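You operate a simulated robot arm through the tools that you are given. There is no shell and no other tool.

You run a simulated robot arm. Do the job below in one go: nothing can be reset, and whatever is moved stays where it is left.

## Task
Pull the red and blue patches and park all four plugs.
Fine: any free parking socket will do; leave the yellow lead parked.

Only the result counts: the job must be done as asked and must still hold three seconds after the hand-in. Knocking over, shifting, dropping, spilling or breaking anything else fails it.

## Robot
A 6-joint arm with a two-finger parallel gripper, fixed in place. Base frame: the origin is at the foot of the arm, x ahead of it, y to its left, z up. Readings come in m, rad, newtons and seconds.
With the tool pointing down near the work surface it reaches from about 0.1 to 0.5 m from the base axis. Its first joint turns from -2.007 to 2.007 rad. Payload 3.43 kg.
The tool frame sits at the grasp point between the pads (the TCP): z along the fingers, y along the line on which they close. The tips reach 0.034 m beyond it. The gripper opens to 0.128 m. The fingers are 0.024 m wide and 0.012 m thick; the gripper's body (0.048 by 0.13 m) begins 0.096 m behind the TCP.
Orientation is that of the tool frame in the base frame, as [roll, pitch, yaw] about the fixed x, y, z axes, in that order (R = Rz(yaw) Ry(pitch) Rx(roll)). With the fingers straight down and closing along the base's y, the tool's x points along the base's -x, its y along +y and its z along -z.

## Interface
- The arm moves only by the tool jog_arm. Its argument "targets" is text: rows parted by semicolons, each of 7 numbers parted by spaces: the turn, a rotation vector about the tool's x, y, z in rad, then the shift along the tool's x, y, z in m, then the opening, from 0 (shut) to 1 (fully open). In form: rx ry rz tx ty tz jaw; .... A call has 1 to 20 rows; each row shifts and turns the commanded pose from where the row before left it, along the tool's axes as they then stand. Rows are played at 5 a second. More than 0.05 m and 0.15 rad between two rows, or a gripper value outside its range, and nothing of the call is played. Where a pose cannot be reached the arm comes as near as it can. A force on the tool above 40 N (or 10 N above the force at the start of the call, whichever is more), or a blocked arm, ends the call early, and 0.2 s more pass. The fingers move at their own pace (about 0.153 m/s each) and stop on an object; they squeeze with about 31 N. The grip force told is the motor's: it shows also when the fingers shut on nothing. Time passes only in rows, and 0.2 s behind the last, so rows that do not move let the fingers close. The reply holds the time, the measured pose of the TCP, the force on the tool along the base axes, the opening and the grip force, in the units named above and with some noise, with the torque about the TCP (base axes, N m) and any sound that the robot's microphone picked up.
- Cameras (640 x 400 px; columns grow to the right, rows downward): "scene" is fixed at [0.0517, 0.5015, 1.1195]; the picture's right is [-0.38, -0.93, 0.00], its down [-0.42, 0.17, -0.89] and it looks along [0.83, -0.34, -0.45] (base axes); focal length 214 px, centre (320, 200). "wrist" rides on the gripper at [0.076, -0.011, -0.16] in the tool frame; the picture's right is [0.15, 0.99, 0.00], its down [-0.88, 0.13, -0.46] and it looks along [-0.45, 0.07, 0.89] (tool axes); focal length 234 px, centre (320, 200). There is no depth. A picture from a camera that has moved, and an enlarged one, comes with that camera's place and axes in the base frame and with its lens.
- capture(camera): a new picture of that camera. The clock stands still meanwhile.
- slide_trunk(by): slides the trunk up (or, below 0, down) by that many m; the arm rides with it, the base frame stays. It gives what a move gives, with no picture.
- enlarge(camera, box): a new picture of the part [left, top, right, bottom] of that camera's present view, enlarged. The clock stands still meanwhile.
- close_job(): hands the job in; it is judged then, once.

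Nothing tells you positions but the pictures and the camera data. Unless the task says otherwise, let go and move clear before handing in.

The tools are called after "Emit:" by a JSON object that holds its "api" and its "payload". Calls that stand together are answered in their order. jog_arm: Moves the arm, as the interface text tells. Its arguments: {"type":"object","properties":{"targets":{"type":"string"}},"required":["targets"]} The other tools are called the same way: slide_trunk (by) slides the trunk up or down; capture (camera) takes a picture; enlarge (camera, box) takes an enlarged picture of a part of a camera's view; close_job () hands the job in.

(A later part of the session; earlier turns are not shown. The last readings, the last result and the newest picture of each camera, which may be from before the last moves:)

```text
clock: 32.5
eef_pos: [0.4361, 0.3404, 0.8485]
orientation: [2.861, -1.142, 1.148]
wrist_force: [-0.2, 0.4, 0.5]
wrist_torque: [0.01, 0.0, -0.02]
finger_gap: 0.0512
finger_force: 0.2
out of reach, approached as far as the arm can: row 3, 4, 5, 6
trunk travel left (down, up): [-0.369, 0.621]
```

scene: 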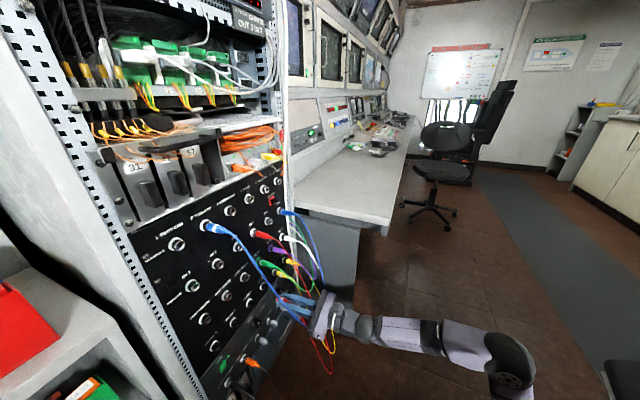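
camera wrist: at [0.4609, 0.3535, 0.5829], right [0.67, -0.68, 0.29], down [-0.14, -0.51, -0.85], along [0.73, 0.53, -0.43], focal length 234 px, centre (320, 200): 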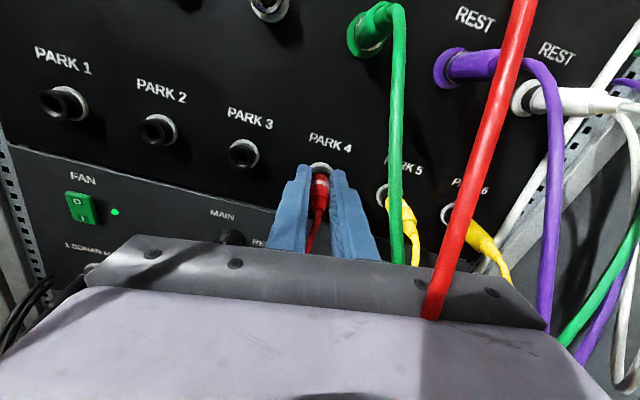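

Partly blocked by the roll limit, so I'll roll back now (camera towards the left), which should free it.

Emit:
{"api": "jog_arm", "payload": {"targets": "0 0 -0.14 0 0 0 0.4;0 0 -0.14 0 0 0 0.4;0 0 -0.14 0 0 0 0.4;0 0 -0.14 0 0 0 0.4;0 0 -0.14 0 0 0 0.4;0 0 -0.14 0 0 0 0.4;0 0 -0.14 0 0 0 0.4;0 0 -0.14 0 0 0 0.4;0 0 -0.14 0 0 0 0.4;0 0 0 0 0 0 0.4"}}

Emit:
{"api": "capture", "payload": {"camera": "wrist"}}

Emit:
{"api": "capture", "payload": {"camera": "scene"}}

```text
clock: 34.7
eef_pos: [0.4366, 0.3389, 0.8471]
orientation: [1.987, -0.167, 2.335]
wrist_force: [0.1, -0.5, 0.2]
wrist_torque: [0.03, -0.02, -0.04]
finger_gap: 0.051
finger_force: 0.1
trunk travel left (down, up): [-0.369, 0.621]
```

```text
taken
camera wrist: at [0.2827, 0.2825, 0.9156], right [0.29, 0.27, 0.92], down [0.37, -0.91, 0.15], along [0.88, 0.3, -0.37], focal length 234 px, centre (320, 200)
```

wrist: 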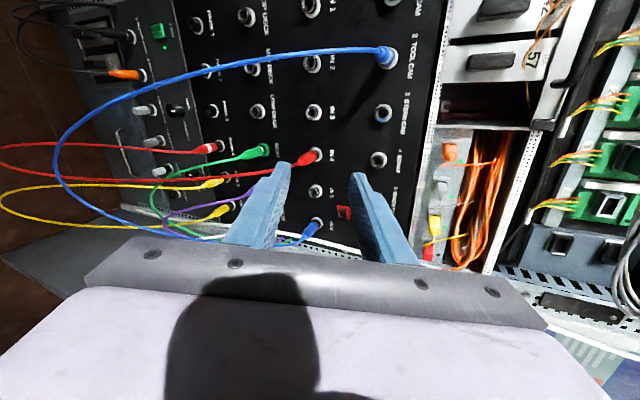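

```text
taken
```

scene: 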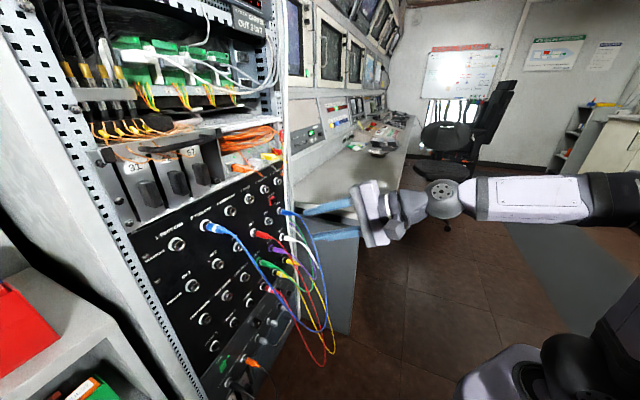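

The roll is free now. Next I'll shift left to the arm's centre plane, square the yaw and level the roll before pitching up again.

Emit:
{"api": "jog_arm", "payload": {"targets": "0 0 0 0.023 -0.0037 0.001 0.4;0 0 0 0.023 -0.0037 0.001 0.4;0 0 0 0.023 -0.0037 0.001 0.4;-0.0086 -0.0469 0.0207 0 0 0 0.4;0 0 -0.09 0 0 0 0.4;0 0 -0.09 0 0 0 0.4;0 0 0 0 0 0 0.4"}}

```text
clock: 36.3
eef_pos: [0.3854, 0.3907, 0.8483]
orientation: [1.982, -0.003, 2.357]
wrist_force: [0.7, -0.2, -0.8]
wrist_torque: [0.02, -0.03, -0.01]
finger_gap: 0.0512
finger_force: 0.1
trunk travel left (down, up): [-0.369, 0.621]
```

Emit:
{"api": "jog_arm", "payload": {"targets": "-0.103 0 0 0 0 0 0.4;-0.103 0 0 0 0 0 0.4;-0.103 0 0 0 0 0 0.4;-0.103 0 0 0 0 0 0.4;0 0 0 0 0 0 0.4"}}

Emit:
{"api": "capture", "payload": {"camera": "wrist"}}

```text
clock: 37.5
eef_pos: [0.3699, 0.3938, 0.8705]
orientation: [1.852, -0.025, 2.446]
wrist_force: [0.4, 0.6, -0.5]
wrist_torque: [-0.04, 0.01, 0.01]
finger_gap: 0.0512
finger_force: 0.0
out of reach, approached as far as the arm can: row 1, 2, 3, 4
trunk travel left (down, up): [-0.369, 0.621]
```

```text
taken
camera wrist: at [0.2128, 0.3219, 0.9068], right [0.08, 0.29, 0.95], down [0.42, -0.88, 0.23], along [0.9, 0.38, -0.19], focal length 234 px, centre (320, 200)
```

wrist: 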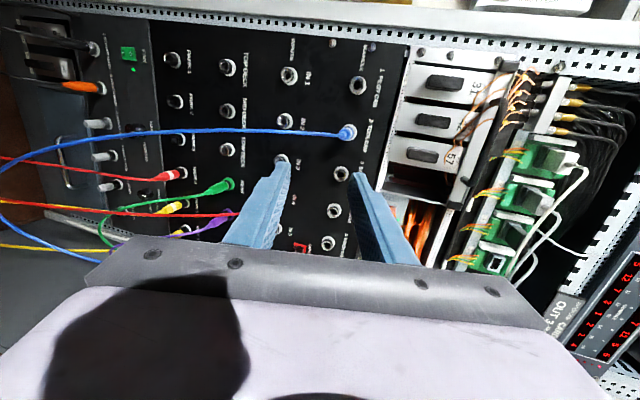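

The pitch stalled, so I need to look at the arm itself to understand its wrist.

Emit:
{"api": "capture", "payload": {"camera": "scene"}}

Emit:
{"api": "enlarge", "payload": {"camera": "scene", "box": [320, 120, 640, 320]}}

```text
taken
```

scene: 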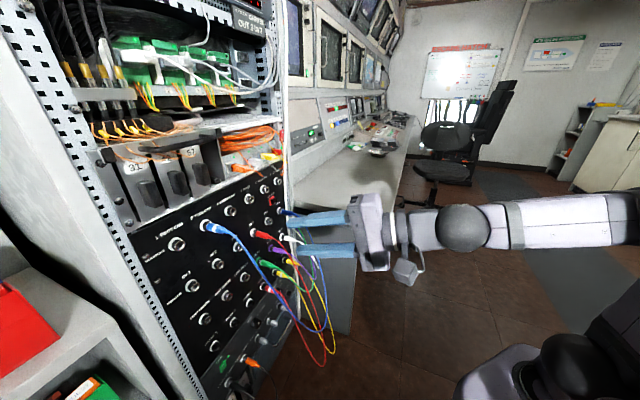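

```text
2.00 times, centred on (480, 220) of scene
camera zoom: at [0.0517, 0.5015, 1.1195], right [-0.38, -0.93, 0.0], down [-0.42, 0.17, -0.89], along [0.83, -0.34, -0.45], focal length 429 px, centre (0, 160)
```

zoom: 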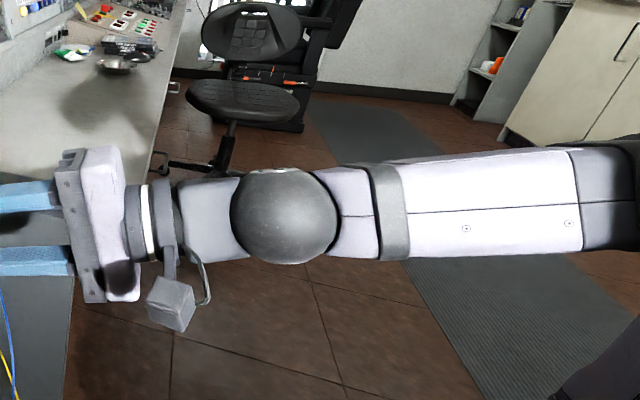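

The wrist can't bend upward past straight, so a level tool isn't available in the left columns. Instead I'll use a tool dipped by about 0.3 rad, closing horizontally with the camera below, which still grips horizontal plugs flat between the pads. I'll square the yaw and roll round to that pose.

Emit:
{"api": "jog_arm", "payload": {"targets": "-0.0024 -0.0935 0.027 0 0 0 0.4;0 0 -0.14 0 0 0 0.4;0 0 -0.14 0 0 0 0.4;0 0 -0.14 0 0 0 0.4;0 0 -0.14 0 0 0 0.4;0 0 -0.14 0 0 0 0.4;0 0 -0.14 0 0 0 0.4;0 0 -0.14 0 0 0 0.4;0 0 -0.14 0 0 0 0.4;0 0 -0.14 0 0 0 0.4;0 0 -0.14 0 0 0 0.4;0 0 -0.14 0 0 0 0.4;0 0 0 0 0 0 0.4"}}

Emit:
{"api": "capture", "payload": {"camera": "wrist"}}

```text
clock: 40.3
eef_pos: [0.3817, 0.3815, 0.9063]
orientation: [2.883, 1.362, -2.657]
wrist_force: [0.5, -0.1, -0.4]
wrist_torque: [0.01, 0.02, -0.01]
finger_gap: 0.0513
finger_force: 0.1
out of reach, approached as far as the arm can: row 1
trunk travel left (down, up): [-0.369, 0.621]
```

```text
taken
camera wrist: at [0.2606, 0.26, 0.8646], right [-0.69, 0.72, -0.09], down [-0.25, -0.12, 0.96], along [0.68, 0.68, 0.27], focal length 234 px, centre (320, 200)
```

wrist: 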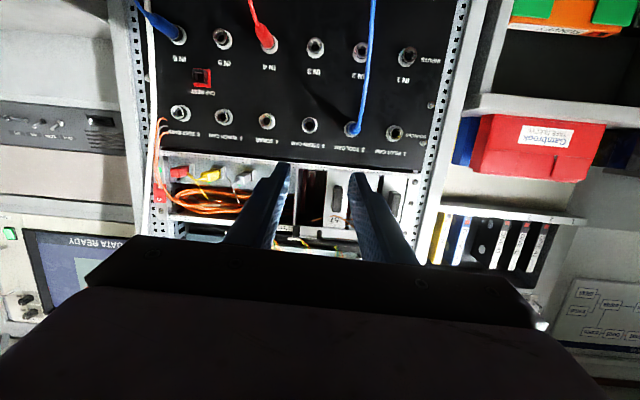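

The camera-below pose works and the view is upside-down as expected. I'll trim the orientation to exactly 45° yaw and 0.3 rad dip, and drop the trunk slightly for TOOL CAM.

Emit:
{"api": "jog_arm", "payload": {"targets": "-0.0166 0.0496 -0.0316 0 0 0 0.4;-0.0166 0.0495 -0.0315 0 0 0 0.4;0 0 0 0 0 0 0.4"}}

Emit:
{"api": "slide_trunk", "payload": {"by": -0.05}}

```text
clock: 41.1
eef_pos: [0.3848, 0.3802, 0.9039]
orientation: [3.064, 1.307, -2.469]
wrist_force: [0.5, -1.1, -0.2]
wrist_torque: [-0.01, -0.03, 0.0]
finger_gap: 0.0511
finger_force: 0.1
out of reach, approached as far as the arm can: row 2
trunk travel left (down, up): [-0.369, 0.621]
```

```text
clock: 42.0
eef_pos: [0.3839, 0.3804, 0.8537]
orientation: [3.064, 1.307, -2.468]
wrist_force: [-0.7, -0.1, 0.3]
wrist_torque: [-0.01, 0.0, -0.04]
finger_gap: 0.0513
finger_force: 0.0
trunk travel left (down, up): [-0.319, 0.671]
```

Emit:
{"api": "jog_arm", "payload": {"targets": "0 0 0 -0.0065 0.016 0.0253 0.4;0 0 0 -0.0065 0.016 0.0253 0.4;0 0 0 -0.0065 0.016 0.0253 0.4;0 0 0 0 0 0 0.4"}}

Emit:
{"api": "capture", "payload": {"camera": "wrist"}}

Emit:
{"api": "capture", "payload": {"camera": "scene"}}

```text
clock: 43.0
eef_pos: [0.4097, 0.4685, 0.8535]
orientation: [3.065, 1.308, -2.466]
wrist_force: [-0.5, 0.4, -0.6]
wrist_torque: [0.02, 0.01, -0.01]
finger_gap: 0.0511
finger_force: 0.1
trunk travel left (down, up): [-0.319, 0.671]
```

```text
taken
camera wrist: at [0.2895, 0.3418, 0.8224], right [-0.7, 0.7, -0.12], down [-0.23, -0.06, 0.97], along [0.67, 0.71, 0.21], focal length 234 px, centre (320, 200)
```

wrist: 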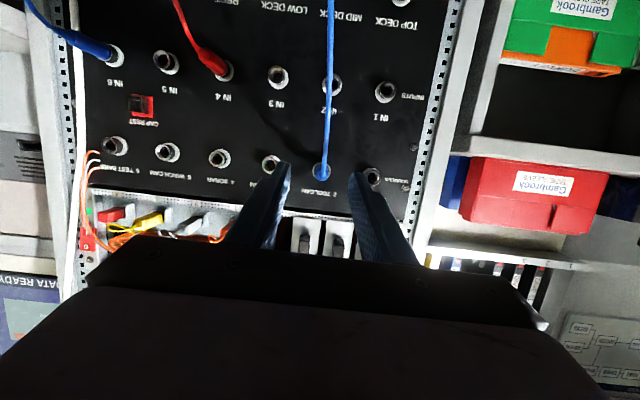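

```text
taken
```

scene: 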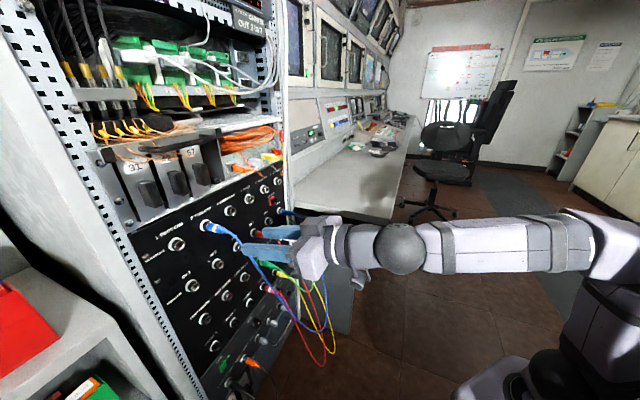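

Emit:
{"api": "jog_arm", "payload": {"targets": "-0.03 0.0373 -0.0298 0 0 0 0.4;0 0 0 0 0 0 0.4"}}

Emit:
{"api": "enlarge", "payload": {"camera": "wrist", "box": [240, 100, 400, 200]}}

Emit:
{"api": "enlarge", "payload": {"camera": "scene", "box": [190, 190, 310, 265]}}

```text
clock: 43.6
eef_pos: [0.4097, 0.468, 0.8542]
orientation: [-3.139, 1.272, -2.352]
wrist_force: [0.6, 0.0, -0.5]
wrist_torque: [-0.02, -0.01, -0.04]
finger_gap: 0.0511
finger_force: 0.1
trunk travel left (down, up): [-0.319, 0.671]
```

```text
4.00 times, centred on (320, 150) of wrist
camera zoom: at [0.2937, 0.3352, 0.8297], right [-0.73, 0.67, -0.14], down [-0.22, -0.03, 0.98], along [0.65, 0.74, 0.17], focal length 937 px, centre (320, 400)
```

zoom: 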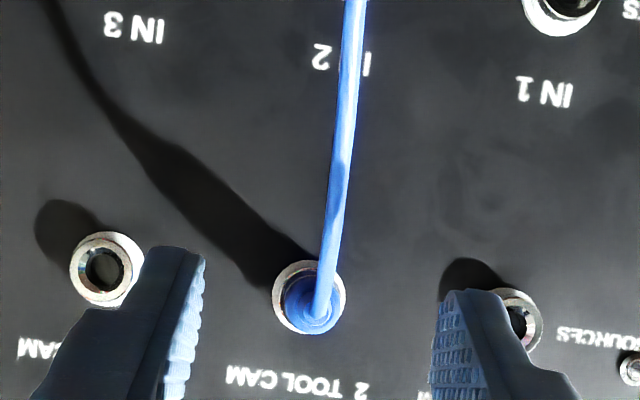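

```text
5.33 times, centred on (250, 228) of scene
camera zoom: at [0.0517, 0.5015, 1.1195], right [-0.38, -0.93, 0.0], down [-0.42, 0.17, -0.89], along [0.83, -0.34, -0.45], focal length 1144 px, centre (693, 53)
```

zoom: 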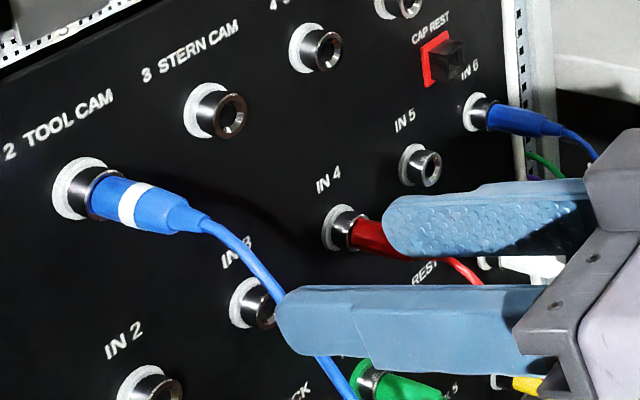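

The tool is squared and the blue TOOL CAM plug is centred between the fingers. I'll advance horizontally along its axis and grip.

Emit:
{"api": "jog_arm", "payload": {"targets": "0 0 0 0.0015 0.0025 0.0005 0.4;0 0 0 -0.008 0 0.0262 0.4;0 0 0 -0.008 0 0.0262 0.4;0 0 0 -0.008 0 0.0261 0.4;0 0 0 -0.008 0 0.0261 0.4;0 0 0 0 0 0 0.4"}}

Emit:
{"api": "enlarge", "payload": {"camera": "wrist", "box": [240, 100, 400, 200]}}

Emit:
{"api": "enlarge", "payload": {"camera": "scene", "box": [190, 190, 310, 265]}}

```text
clock: 45.0
eef_pos: [0.4846, 0.5464, 0.8516]
orientation: [-3.142, 1.272, -2.355]
wrist_force: [0.4, -0.1, -0.6]
wrist_torque: [-0.01, 0.03, -0.01]
finger_gap: 0.0514
finger_force: 0.0
trunk travel left (down, up): [-0.319, 0.671]
```

```text
4.00 times, centred on (320, 150) of wrist
camera zoom: at [0.3694, 0.4144, 0.828], right [-0.73, 0.67, -0.14], down [-0.22, -0.03, 0.98], along [0.65, 0.74, 0.17], focal length 937 px, centre (320, 400)
```

zoom: 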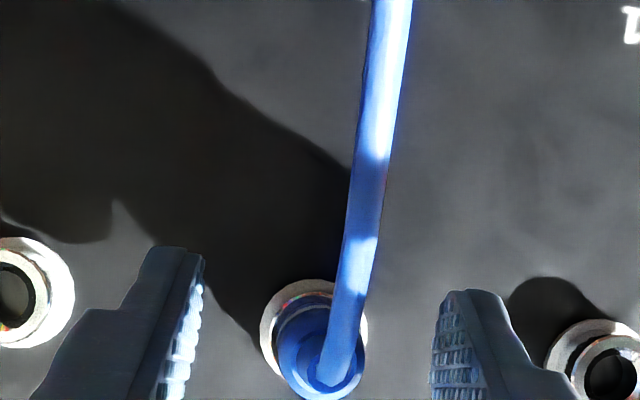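

```text
5.33 times, centred on (250, 228) of scene
camera zoom: at [0.0517, 0.5015, 1.1195], right [-0.38, -0.93, 0.0], down [-0.42, 0.17, -0.89], along [0.83, -0.34, -0.45], focal length 1144 px, centre (693, 53)
```

zoom: 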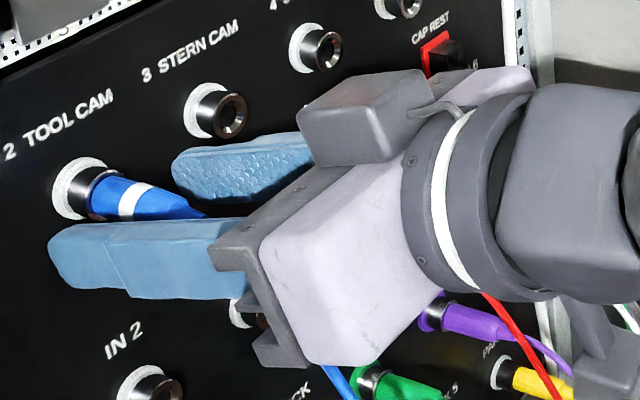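

Emit:
{"api": "jog_arm", "payload": {"targets": "0 0 0 0 0 0 0.2;0 0 0 0 0 0 0.1;0 0 0 0 0 0 0.1;0 0 0 0 0 0 0.1"}}

Emit:
{"api": "enlarge", "payload": {"camera": "wrist", "box": [240, 100, 400, 200]}}

```text
clock: 46.0
eef_pos: [0.4849, 0.5465, 0.8514]
orientation: [3.14, 1.274, -2.355]
wrist_force: [0.0, -0.5, 1.3]
wrist_torque: [-0.02, 0.0, -0.06]
finger_gap: 0.0156
finger_force: 31.3
trunk travel left (down, up): [-0.319, 0.671]
```

```text
4.00 times, centred on (320, 150) of wrist
camera zoom: at [0.3691, 0.4142, 0.828], right [-0.73, 0.67, -0.14], down [-0.22, -0.03, 0.98], along [0.65, 0.74, 0.17], focal length 937 px, centre (320, 400)
```

zoom: 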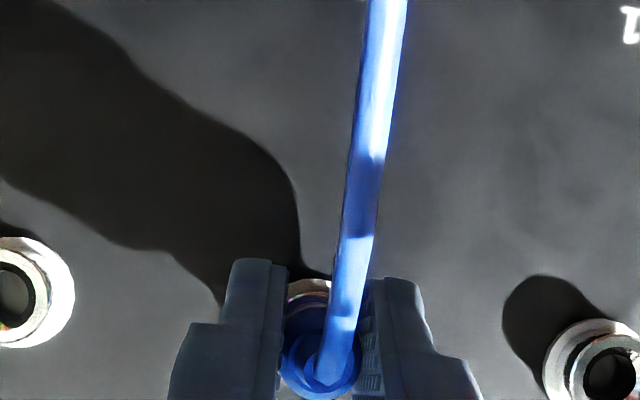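

The blue TOOL CAM plug is gripped. Pulling straight out along the panel normal, then lowering to the PARK row.

Emit:
{"api": "jog_arm", "payload": {"targets": "0 0 0 0.0012 0 -0.0038 0.1;0 0 0 0.0018 0 -0.0057 0.1;0 0 0 0.003 0 -0.0096 0.1;0 0 0 0.0044 0 -0.0143 0.1;0 0 0 0.0059 0 -0.0191 0.1;0 0 0 0.0059 0 -0.0191 0.1;0 0 0 0.0074 0 -0.0239 0.1;0 0 0 0 0 0 0.1"}}

Emit:
{"api": "enlarge", "payload": {"camera": "scene", "box": [190, 190, 350, 290]}}

Emit:
{"api": "slide_trunk", "payload": {"by": -0.315}}

Emit:
{"api": "capture", "payload": {"camera": "wrist"}}

Emit:
{"api": "capture", "payload": {"camera": "scene"}}

```text
clock: 47.8
eef_pos: [0.4145, 0.4763, 0.8525]
orientation: [-3.139, 1.272, -2.355]
wrist_force: [0.0, 0.1, 0.1]
wrist_torque: [-0.03, 0.01, 0.01]
finger_gap: 0.0157
finger_force: 31.2
trunk travel left (down, up): [-0.319, 0.671]
```

```text
4.00 times, centred on (270, 240) of scene
camera zoom: at [0.0517, 0.5015, 1.1195], right [-0.38, -0.93, 0.0], down [-0.42, 0.17, -0.89], along [0.83, -0.34, -0.45], focal length 858 px, centre (520, 40)
```

zoom: 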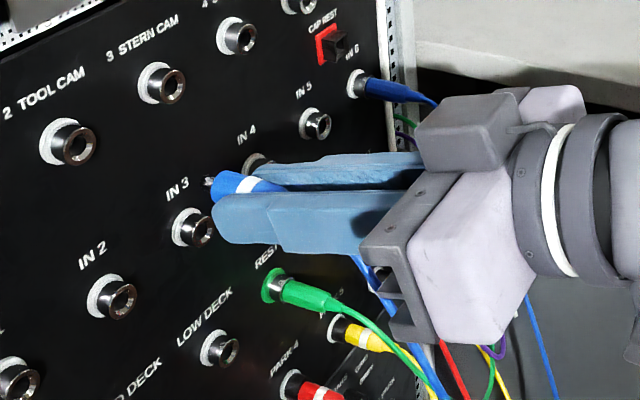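

```text
clock: 50.9
eef_pos: [0.4144, 0.4758, 0.5381]
orientation: [3.141, 1.272, -2.355]
wrist_force: [-0.6, 0.1, -0.4]
wrist_torque: [-0.01, -0.03, 0.01]
finger_gap: 0.0158
finger_force: 30.8
trunk travel left (down, up): [-0.004, 0.986]
```

```text
taken
camera wrist: at [0.2992, 0.3442, 0.5138], right [-0.73, 0.67, -0.14], down [-0.22, -0.03, 0.98], along [0.65, 0.74, 0.17], focal length 234 px, centre (320, 200)
```

wrist: 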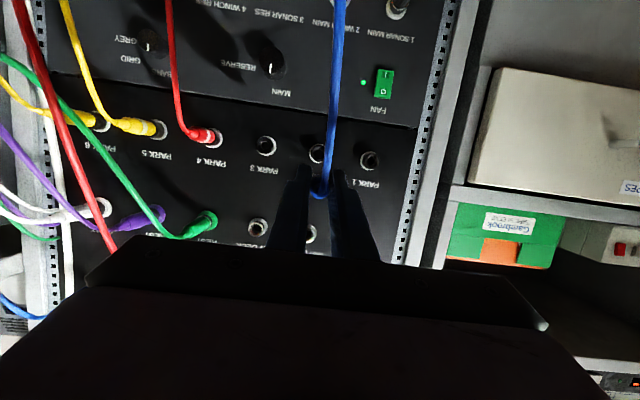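

```text
taken
```

scene: 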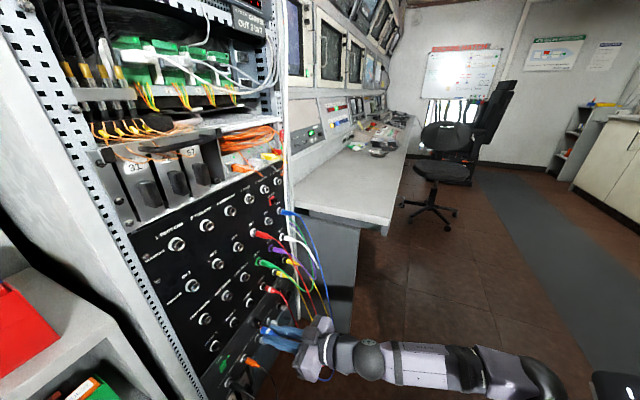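

Emit:
{"api": "jog_arm", "payload": {"targets": "0 0 0 0.0153 0 0.0047 0.1;0 0 0 0.0153 0 0.0047 0.1;0 0 0 0 0 0 0.1"}}

Emit:
{"api": "enlarge", "payload": {"camera": "wrist", "box": [240, 100, 400, 200]}}

Emit:
{"api": "enlarge", "payload": {"camera": "scene", "box": [200, 300, 320, 375]}}

```text
clock: 51.7
eef_pos: [0.4169, 0.477, 0.5062]
orientation: [3.14, 1.272, -2.355]
wrist_force: [0.0, -0.2, 0.0]
wrist_torque: [0.0, 0.04, 0.0]
finger_gap: 0.0157
finger_force: 31.0
trunk travel left (down, up): [-0.004, 0.986]
```

```text
4.00 times, centred on (320, 150) of wrist
camera zoom: at [0.3001, 0.3442, 0.4825], right [-0.73, 0.67, -0.14], down [-0.22, -0.03, 0.98], along [0.65, 0.74, 0.17], focal length 937 px, centre (320, 400)
```

zoom: 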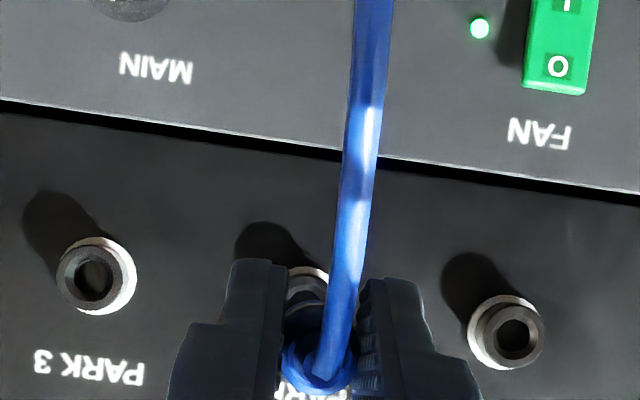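

```text
5.33 times, centred on (260, 338) of scene
camera zoom: at [0.0517, 0.5015, 1.1195], right [-0.38, -0.93, 0.0], down [-0.42, 0.17, -0.89], along [0.83, -0.34, -0.45], focal length 1144 px, centre (640, -533)
```

zoom: 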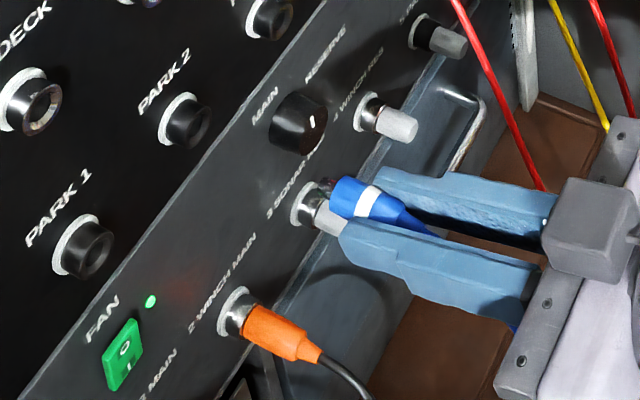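

PARK 2 is directly ahead within about 2 mm. I'll make a small trim, then advance to just before contact.

Emit:
{"api": "jog_arm", "payload": {"targets": "0 0 0 0.001 0.0017 0.0003 0.1;0 0 0 -0.0052 0 0.0167 0.1;0 0 0 -0.0052 0 0.0167 0.1;0 0 0 -0.0052 0 0.0167 0.1;0 0 0 0 0 0 0.1"}}

Emit:
{"api": "enlarge", "payload": {"camera": "wrist", "box": [240, 100, 400, 200]}}

Emit:
{"api": "enlarge", "payload": {"camera": "scene", "box": [210, 300, 290, 350]}}

```text
clock: 52.9
eef_pos: [0.4508, 0.515, 0.5057]
orientation: [-3.14, 1.272, -2.354]
wrist_force: [-1.0, -0.6, -0.1]
wrist_torque: [-0.02, -0.01, 0.0]
finger_gap: 0.0156
finger_force: 31.0
trunk travel left (down, up): [-0.004, 0.986]
```

```text
4.00 times, centred on (320, 150) of wrist
camera zoom: at [0.3363, 0.384, 0.4815], right [-0.73, 0.67, -0.14], down [-0.22, -0.03, 0.98], along [0.65, 0.74, 0.17], focal length 937 px, centre (320, 400)
```

zoom: 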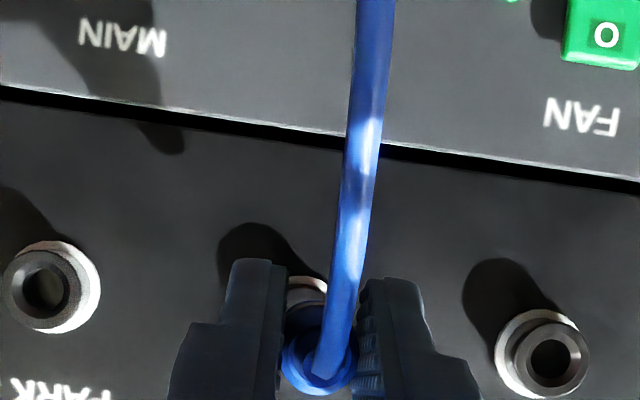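

```text
8.00 times, centred on (250, 325) of scene
camera zoom: at [0.0517, 0.5015, 1.1195], right [-0.38, -0.93, 0.0], down [-0.42, 0.17, -0.89], along [0.83, -0.34, -0.45], focal length 1716 px, centre (880, -800)
```

zoom: 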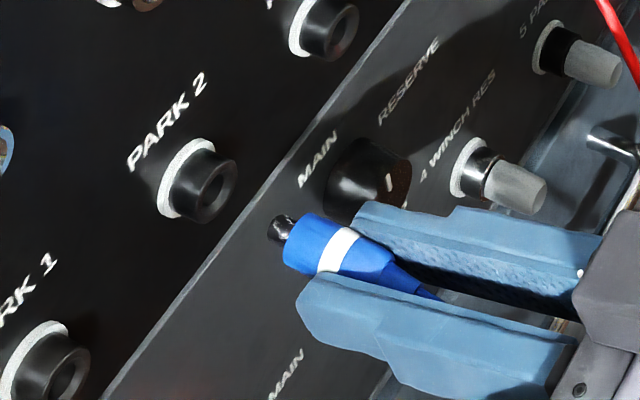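

The cross-checks agree that the plug is on the socket axis. Inserting gently, relying on the force limit.

Emit:
{"api": "jog_arm", "payload": {"targets": "0 0 0 -0.0018 -0.0005 0.0057 0.1;0 0 0 -0.0018 0 0.0057 0.1;0 0 0 -0.0018 0 0.0057 0.1;0 0 0 -0.0012 0 0.0038 0.1;0 0 0 -0.0012 0 0.0038 0.1;0 0 0 -0.0012 0 0.0038 0.1;0 0 0 0 0 0 0.1"}}

Emit:
{"api": "enlarge", "payload": {"camera": "scene", "box": [210, 300, 290, 350]}}

Emit:
{"api": "enlarge", "payload": {"camera": "wrist", "box": [240, 100, 400, 200]}}

```text
clock: 54.5
eef_pos: [0.472, 0.5352, 0.5056]
orientation: [3.141, 1.272, -2.354]
wrist_force: [-0.4, 1.0, -0.2]
wrist_torque: [0.0, 0.01, 0.0]
finger_gap: 0.0157
finger_force: 31.5
trunk travel left (down, up): [-0.004, 0.986]
```

```text
8.00 times, centred on (250, 325) of scene
camera zoom: at [0.0517, 0.5015, 1.1195], right [-0.38, -0.93, 0.0], down [-0.42, 0.17, -0.89], along [0.83, -0.34, -0.45], focal length 1716 px, centre (880, -800)
```

zoom: 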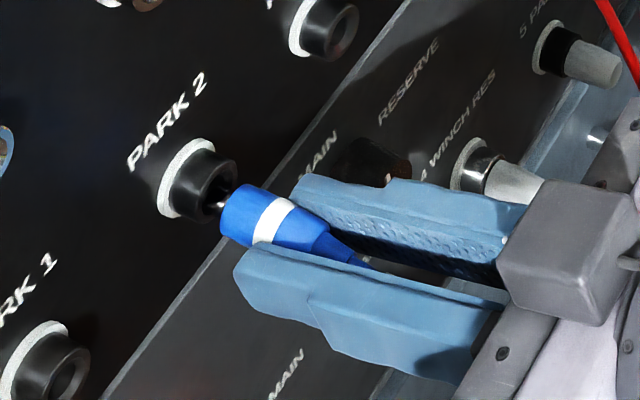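

```text
4.00 times, centred on (320, 150) of wrist
camera zoom: at [0.3563, 0.4037, 0.4808], right [-0.73, 0.67, -0.14], down [-0.22, -0.03, 0.98], along [0.65, 0.74, 0.17], focal length 937 px, centre (320, 400)
```

zoom: 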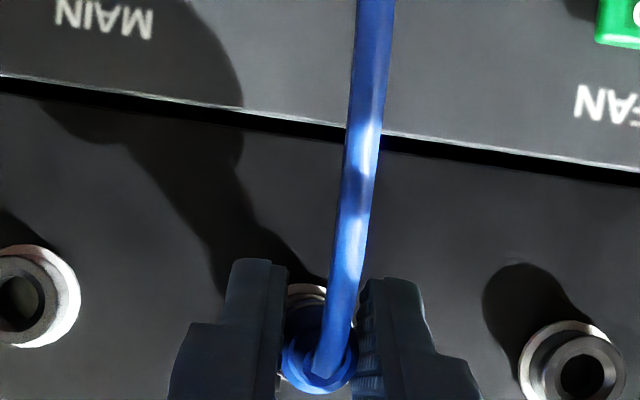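

No contact yet; the pin is right at the socket mouth. In the scene view it may sit slightly low or left, so I'll zoom in harder before pushing.

Emit:
{"api": "enlarge", "payload": {"camera": "scene", "box": [226, 314, 258, 334]}}

Emit:
{"api": "enlarge", "payload": {"camera": "wrist", "box": [296, 160, 344, 190]}}

```text
16.00 times, centred on (242, 324) of scene
camera zoom: at [0.0517, 0.5015, 1.1195], right [-0.38, -0.93, 0.0], down [-0.42, 0.17, -0.89], along [0.83, -0.34, -0.45], focal length 3432 px, centre (1568, -1784)
```

zoom: 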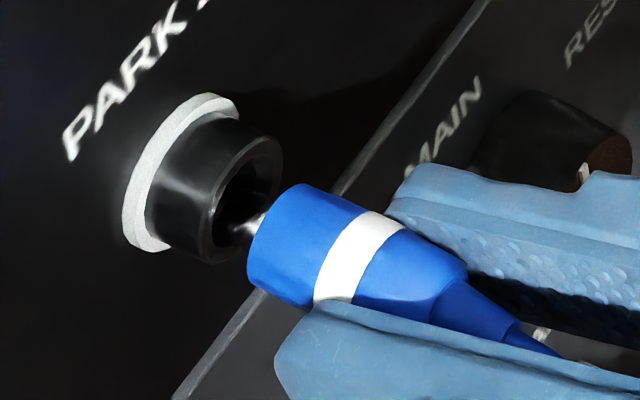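

```text
13.33 times, centred on (320, 175) of wrist
camera zoom: at [0.3563, 0.4037, 0.4808], right [-0.73, 0.67, -0.14], down [-0.22, -0.03, 0.98], along [0.65, 0.74, 0.17], focal length 3122 px, centre (320, 533)
```

zoom: 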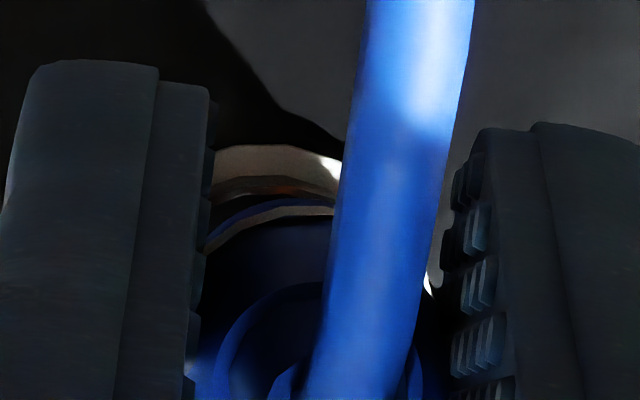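

Comparing the ring's offset in the grip now with that at TOOL CAM shows the plug needs to go about 2 mm up and 1 mm right. I'll back off slightly, correct, and re-check.

Emit:
{"api": "jog_arm", "payload": {"targets": "0 0 0 0.0018 0 -0.0057 0.1;0 0 0 -0.0019 -0.0012 -0.0006 0.1;0 0 0 -0.0018 0 0.0057 0.1;0 0 0 0 0 0 0.1"}}

Emit:
{"api": "enlarge", "payload": {"camera": "scene", "box": [226, 314, 258, 334]}}

Emit:
{"api": "enlarge", "payload": {"camera": "wrist", "box": [240, 100, 400, 200]}}

```text
clock: 55.5
eef_pos: [0.4724, 0.5347, 0.5062]
orientation: [3.142, 1.273, -2.353]
wrist_force: [-0.3, -0.6, -0.3]
wrist_torque: [0.01, 0.0, -0.01]
finger_gap: 0.0156
finger_force: 30.3
trunk travel left (down, up): [-0.004, 0.986]
```

```text
16.00 times, centred on (242, 324) of scene
camera zoom: at [0.0517, 0.5015, 1.1195], right [-0.38, -0.93, 0.0], down [-0.42, 0.17, -0.89], along [0.83, -0.34, -0.45], focal length 3432 px, centre (1568, -1784)
```

zoom: 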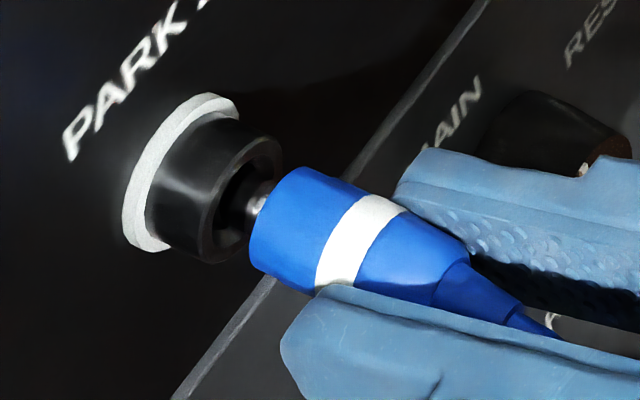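

```text
4.00 times, centred on (320, 150) of wrist
camera zoom: at [0.3573, 0.4023, 0.483], right [-0.73, 0.67, -0.14], down [-0.22, -0.03, 0.98], along [0.65, 0.74, 0.17], focal length 937 px, centre (320, 400)
```

zoom: 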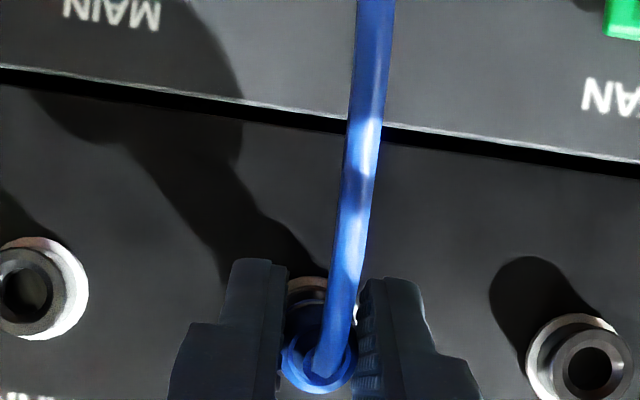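

The pin is now centred in the hole. Pushing in.

Emit:
{"api": "jog_arm", "payload": {"targets": "0 0 0 -0.0012 0 0.0038 0.1;0 0 0 -0.0012 0 0.0038 0.1;0 0 0 -0.0012 0 0.0038 0.1;0 0 0 -0.0009 0 0.0029 0.1;0 0 0 -0.0009 0 0.0029 0.1;0 0 0 0 0 0 0.1"}}

Emit:
{"api": "enlarge", "payload": {"camera": "scene", "box": [226, 314, 258, 334]}}

```text
clock: 56.9
eef_pos: [0.4858, 0.5471, 0.5083]
orientation: [-3.141, 1.271, -2.354]
wrist_force: [-12.9, -9.9, -2.1]
wrist_torque: [-0.09, 0.09, -0.04]
finger_gap: 0.0157
finger_force: 31.0
trunk travel left (down, up): [-0.004, 0.986]
```

```text
16.00 times, centred on (242, 324) of scene
camera zoom: at [0.0517, 0.5015, 1.1195], right [-0.38, -0.93, 0.0], down [-0.42, 0.17, -0.89], along [0.83, -0.34, -0.45], focal length 3432 px, centre (1568, -1784)
```

zoom: 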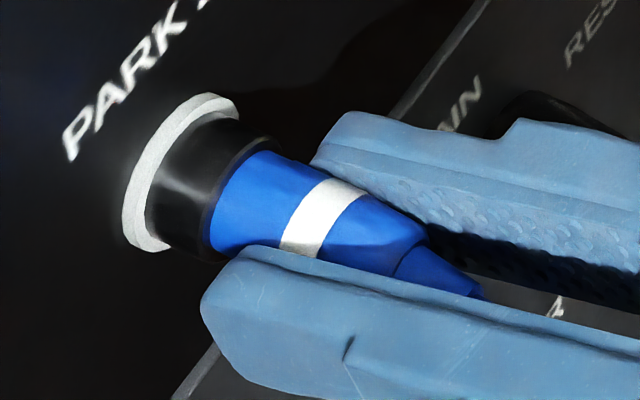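

Emit:
{"api": "jog_arm", "payload": {"targets": "0 0 0 -0.0006 0 0.0019 0.1;0 0 0 -0.0006 0 0.0019 0.1;0 0 0 0 0 0 0.1"}}

Emit:
{"api": "enlarge", "payload": {"camera": "scene", "box": [226, 314, 258, 334]}}

Emit:
{"api": "enlarge", "payload": {"camera": "scene", "box": [252, 258, 300, 288]}}

```text
clock: 57.7
eef_pos: [0.4883, 0.5494, 0.509]
orientation: [3.141, 1.273, -2.352]
wrist_force: [-19.5, -13.0, -4.4]
wrist_torque: [-0.07, 0.06, 0.17]
finger_gap: 0.0155
finger_force: 30.8
trunk travel left (down, up): [-0.004, 0.986]
```

```text
16.00 times, centred on (242, 324) of scene
camera zoom: at [0.0517, 0.5015, 1.1195], right [-0.38, -0.93, 0.0], down [-0.42, 0.17, -0.89], along [0.83, -0.34, -0.45], focal length 3432 px, centre (1568, -1784)
```

zoom: 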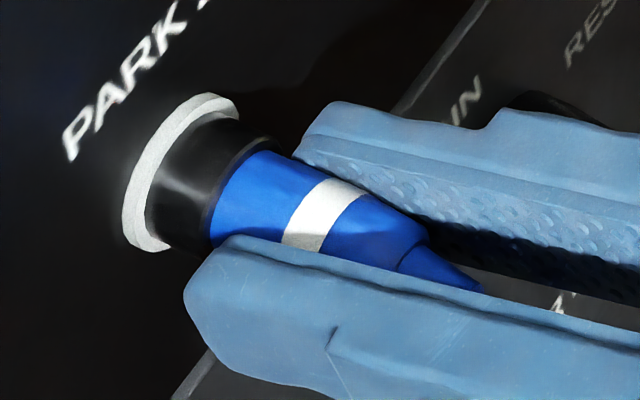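

```text
13.33 times, centred on (276, 273) of scene
camera zoom: at [0.0517, 0.5015, 1.1195], right [-0.38, -0.93, 0.0], down [-0.42, 0.17, -0.89], along [0.83, -0.34, -0.45], focal length 2860 px, centre (907, -773)
```

zoom: 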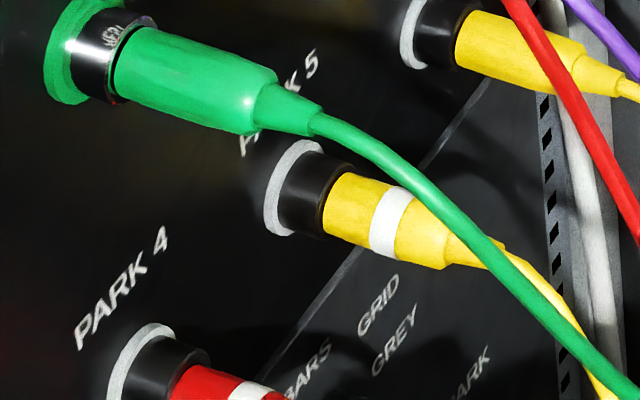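

The blue plug is seated flush in PARK 2 like the others, with the last push only sliding the fingers along it. Releasing and backing off.

Emit:
{"api": "jog_arm", "payload": {"targets": "0 0 0 0.0006 0 -0.0019 0.3;0 0 0 0 0 0 0.4;0 0 0 0.0059 0 -0.0191 0.4;0 0 0 0.0089 0 -0.0287 0.4;0 0 0 0.0118 0 -0.0382 0.4;0 0 0 0 0 0 0.4"}}

Emit:
{"api": "enlarge", "payload": {"camera": "scene", "box": [200, 280, 320, 355]}}

Emit:
{"api": "capture", "payload": {"camera": "wrist"}}

```text
clock: 59.1
eef_pos: [0.4235, 0.4872, 0.5096]
orientation: [-3.141, 1.272, -2.355]
wrist_force: [-0.3, -1.1, 0.0]
wrist_torque: [0.0, 0.01, 0.01]
finger_gap: 0.051
finger_force: 0.0
trunk travel left (down, up): [-0.004, 0.986]
```

```text
5.33 times, centred on (260, 318) of scene
camera zoom: at [0.0517, 0.5015, 1.1195], right [-0.38, -0.93, 0.0], down [-0.42, 0.17, -0.89], along [0.83, -0.34, -0.45], focal length 1144 px, centre (640, -427)
```

zoom: 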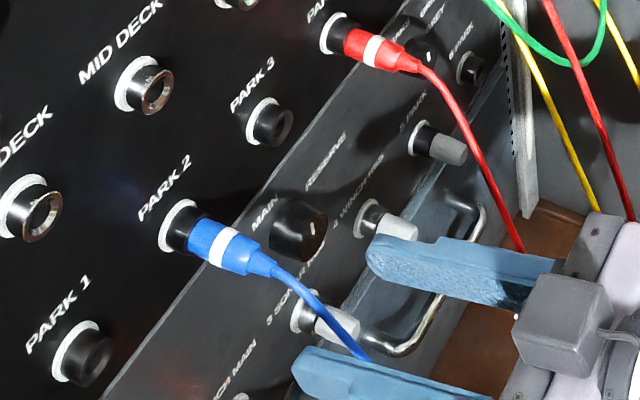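

```text
taken
camera wrist: at [0.3082, 0.3551, 0.4859], right [-0.73, 0.67, -0.14], down [-0.22, -0.03, 0.98], along [0.65, 0.74, 0.17], focal length 234 px, centre (320, 200)
```

wrist: 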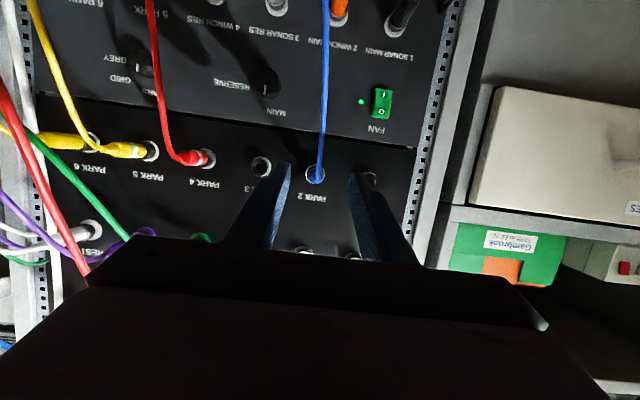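

Blue is parked in PARK 2. Next is the red IN 4 plug, so I'll raise the trunk and shift right to column 4.

Emit:
{"api": "slide_trunk", "payload": {"by": 0.23}}

Emit:
{"api": "jog_arm", "payload": {"targets": "0 0 0 0 -0.036 0 0.4;0 0 0 0 -0.036 0 0.4;0 0 0 0 -0.036 0 0.4;0 0 0 0 -0.036 0 0.4;0 0 0 0 0 0 0.4"}}

Emit:
{"api": "enlarge", "payload": {"camera": "wrist", "box": [240, 100, 400, 200]}}

Emit:
{"api": "enlarge", "payload": {"camera": "scene", "box": [220, 200, 340, 275]}}

```text
clock: 61.6
eef_pos: [0.4237, 0.4872, 0.7393]
orientation: [3.139, 1.273, -2.353]
wrist_force: [-0.6, -0.5, 0.4]
wrist_torque: [0.03, 0.01, -0.02]
finger_gap: 0.0512
finger_force: 0.0
trunk travel left (down, up): [-0.234, 0.756]
```

```text
clock: 62.8
eef_pos: [0.5224, 0.3831, 0.7403]
orientation: [-3.129, 1.27, -2.341]
wrist_force: [0.4, 0.6, 0.5]
wrist_torque: [0.02, 0.03, -0.02]
finger_gap: 0.0511
finger_force: 0.0
trunk travel left (down, up): [-0.234, 0.756]
```

```text
4.00 times, centred on (320, 150) of wrist
camera zoom: at [0.4072, 0.2511, 0.7166], right [-0.73, 0.67, -0.14], down [-0.22, -0.03, 0.98], along [0.65, 0.74, 0.17], focal length 937 px, centre (320, 400)
```

zoom: 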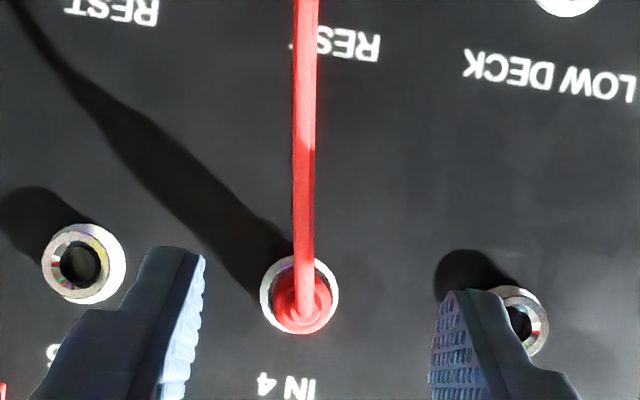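

```text
5.33 times, centred on (280, 238) of scene
camera zoom: at [0.0517, 0.5015, 1.1195], right [-0.38, -0.93, 0.0], down [-0.42, 0.17, -0.89], along [0.83, -0.34, -0.45], focal length 1144 px, centre (533, 0)
```

zoom: 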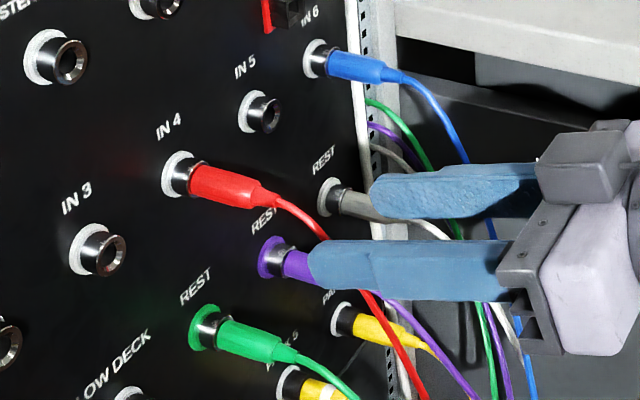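

Emit:
{"api": "jog_arm", "payload": {"targets": "0 0 0 0.0033 -0.0012 0.001 0.4;0 0 0 -0.0066 0 0.0214 0.4;0 0 0 -0.0066 0 0.0214 0.4;0 0 0 -0.0066 0 0.0214 0.4;0 0 0 -0.0066 0 0.0214 0.4;0 0 0 0 0 0 0.4"}}

Emit:
{"api": "enlarge", "payload": {"camera": "wrist", "box": [240, 100, 400, 200]}}

Emit:
{"api": "enlarge", "payload": {"camera": "scene", "box": [220, 200, 340, 275]}}

```text
clock: 64.2
eef_pos: [0.5909, 0.4489, 0.7342]
orientation: [-3.141, 1.272, -2.353]
wrist_force: [-0.1, 0.4, 0.0]
wrist_torque: [0.0, 0.0, 0.02]
finger_gap: 0.0513
finger_force: 0.0
trunk travel left (down, up): [-0.234, 0.756]
```

```text
4.00 times, centred on (320, 150) of wrist
camera zoom: at [0.4751, 0.3164, 0.7105], right [-0.73, 0.67, -0.14], down [-0.22, -0.03, 0.98], along [0.65, 0.74, 0.17], focal length 937 px, centre (320, 400)
```

zoom: 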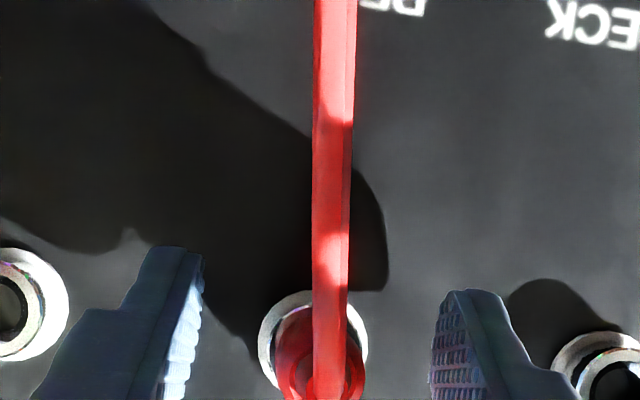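

```text
5.33 times, centred on (280, 238) of scene
camera zoom: at [0.0517, 0.5015, 1.1195], right [-0.38, -0.93, 0.0], down [-0.42, 0.17, -0.89], along [0.83, -0.34, -0.45], focal length 1144 px, centre (533, 0)
```

zoom: 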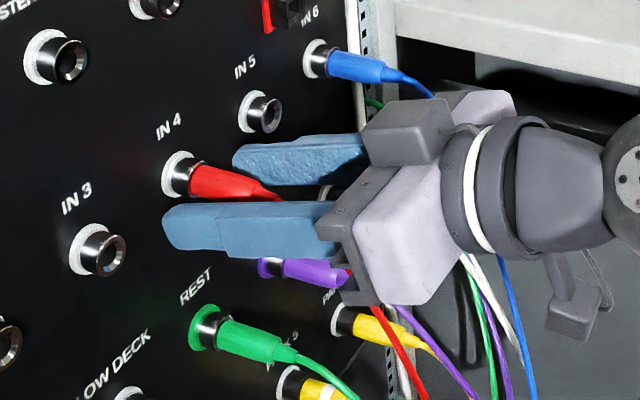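

The fingers are on axis around the red IN 4 plug. Closing and pulling it out.

Emit:
{"api": "jog_arm", "payload": {"targets": "0 0 0 0.0009 0 -0.0029 0.3;0 0 0 0 0 0 0.15;0 0 0 0 0 0 0.1;0 0 0 0 0 0 0.1;0 0 0 0 0 0 0.1"}}

Emit:
{"api": "enlarge", "payload": {"camera": "wrist", "box": [296, 160, 344, 190]}}

Emit:
{"api": "enlarge", "payload": {"camera": "wrist", "box": [240, 100, 400, 200]}}

```text
clock: 65.4
eef_pos: [0.5882, 0.4462, 0.7353]
orientation: [-3.138, 1.272, -2.354]
wrist_force: [-2.6, 5.1, 0.3]
wrist_torque: [-0.01, -0.01, 0.23]
finger_gap: 0.0157
finger_force: 30.8
trunk travel left (down, up): [-0.234, 0.756]
```

```text
13.33 times, centred on (320, 175) of wrist
camera zoom: at [0.4726, 0.3139, 0.7114], right [-0.73, 0.67, -0.14], down [-0.22, -0.03, 0.98], along [0.65, 0.74, 0.17], focal length 3122 px, centre (320, 533)
```

zoom: 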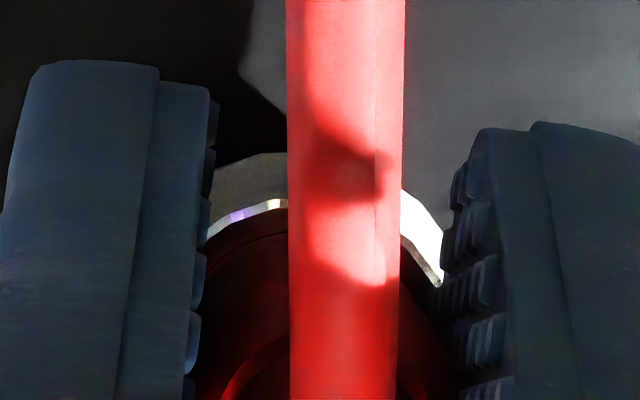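

```text
4.00 times, centred on (320, 150) of wrist
camera zoom: at [0.4726, 0.3139, 0.7114], right [-0.73, 0.67, -0.14], down [-0.22, -0.03, 0.98], along [0.65, 0.74, 0.17], focal length 937 px, centre (320, 400)
```

zoom: 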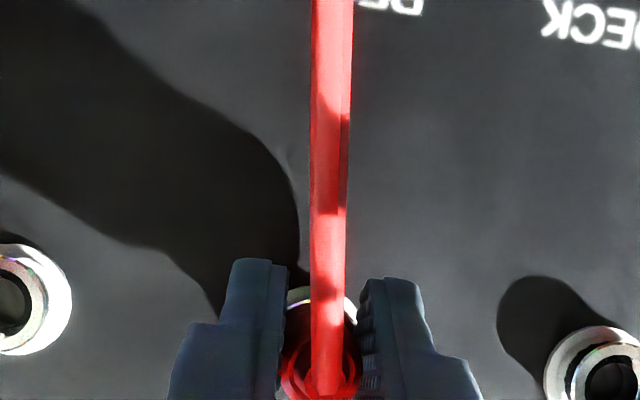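

Emit:
{"api": "jog_arm", "payload": {"targets": "0 0 0 0.0012 0 -0.0038 0.1;0 0 0 0.0018 0 -0.0057 0.1;0 0 0 0.003 0 -0.0096 0.1;0 0 0 0.0044 0 -0.0143 0.1;0 0 0 0.0059 0 -0.0191 0.1;0 0 0 0.0059 0 -0.0191 0.1;0 0 0 0.0074 0 -0.0239 0.1;0 0 0 0 0 0 0.1"}}

Emit:
{"api": "capture", "payload": {"camera": "wrist"}}

Emit:
{"api": "enlarge", "payload": {"camera": "scene", "box": [220, 200, 340, 275]}}

```text
clock: 67.2
eef_pos: [0.5194, 0.3737, 0.7367]
orientation: [3.141, 1.274, -2.356]
wrist_force: [0.0, -0.5, 1.0]
wrist_torque: [0.04, -0.01, 0.0]
finger_gap: 0.0156
finger_force: 31.1
trunk travel left (down, up): [-0.234, 0.756]
```

```text
taken
camera wrist: at [0.4025, 0.2414, 0.7118], right [-0.73, 0.67, -0.14], down [-0.22, -0.03, 0.98], along [0.65, 0.74, 0.17], focal length 234 px, centre (320, 200)
```

wrist: 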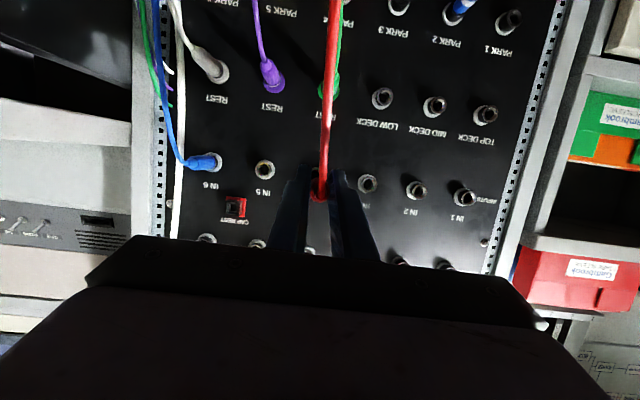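

```text
5.33 times, centred on (280, 238) of scene
camera zoom: at [0.0517, 0.5015, 1.1195], right [-0.38, -0.93, 0.0], down [-0.42, 0.17, -0.89], along [0.83, -0.34, -0.45], focal length 1144 px, centre (533, 0)
```

zoom: 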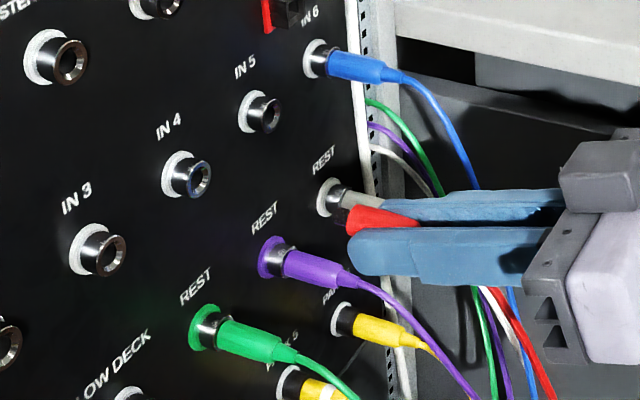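

The red IN 4 plug is out. Shifting left to column 3, then lowering to PARK 3.

Emit:
{"api": "jog_arm", "payload": {"targets": "0 0 0 0 0.038 0 0.1;0 0 0 0 0.038 0 0.1;0 0 0 0 0 0 0.1"}}

Emit:
{"api": "slide_trunk", "payload": {"by": -0.23}}

Emit:
{"api": "enlarge", "payload": {"camera": "wrist", "box": [240, 100, 400, 200]}}

Emit:
{"api": "enlarge", "payload": {"camera": "scene", "box": [210, 270, 330, 345]}}

```text
clock: 68.0
eef_pos: [0.4749, 0.4184, 0.7324]
orientation: [3.141, 1.266, -2.355]
wrist_force: [0.0, 0.9, -0.3]
wrist_torque: [0.01, 0.02, 0.02]
finger_gap: 0.0158
finger_force: 31.4
out of reach, approached as far as the arm can: row 2
trunk travel left (down, up): [-0.234, 0.756]
```

```text
clock: 70.4
eef_pos: [0.4748, 0.417, 0.5019]
orientation: [3.142, 1.266, -2.354]
wrist_force: [0.1, 0.5, 0.0]
wrist_torque: [-0.01, 0.02, 0.0]
finger_gap: 0.0157
finger_force: 31.0
trunk travel left (down, up): [-0.004, 0.986]
```

```text
4.00 times, centred on (320, 150) of wrist
camera zoom: at [0.3598, 0.2856, 0.4796], right [-0.73, 0.67, -0.14], down [-0.21, -0.03, 0.98], along [0.65, 0.74, 0.16], focal length 937 px, centre (320, 400)
```

zoom: 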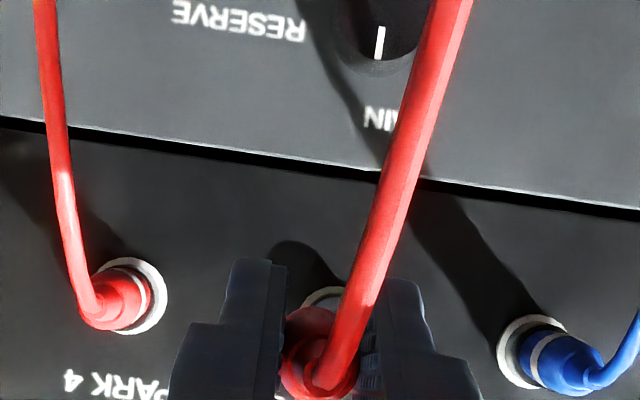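

```text
5.33 times, centred on (270, 308) of scene
camera zoom: at [0.0517, 0.5015, 1.1195], right [-0.38, -0.93, 0.0], down [-0.42, 0.17, -0.89], along [0.83, -0.34, -0.45], focal length 1144 px, centre (587, -373)
```

zoom: 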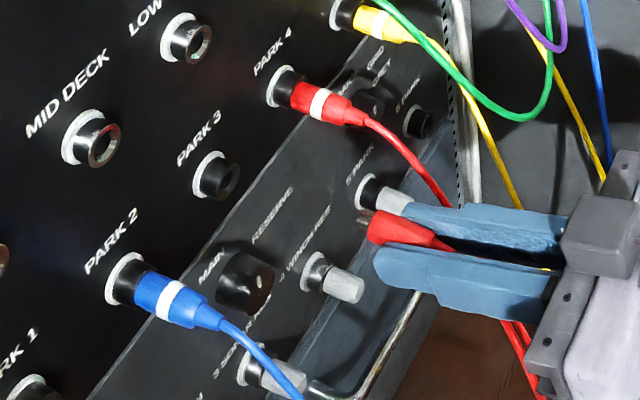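

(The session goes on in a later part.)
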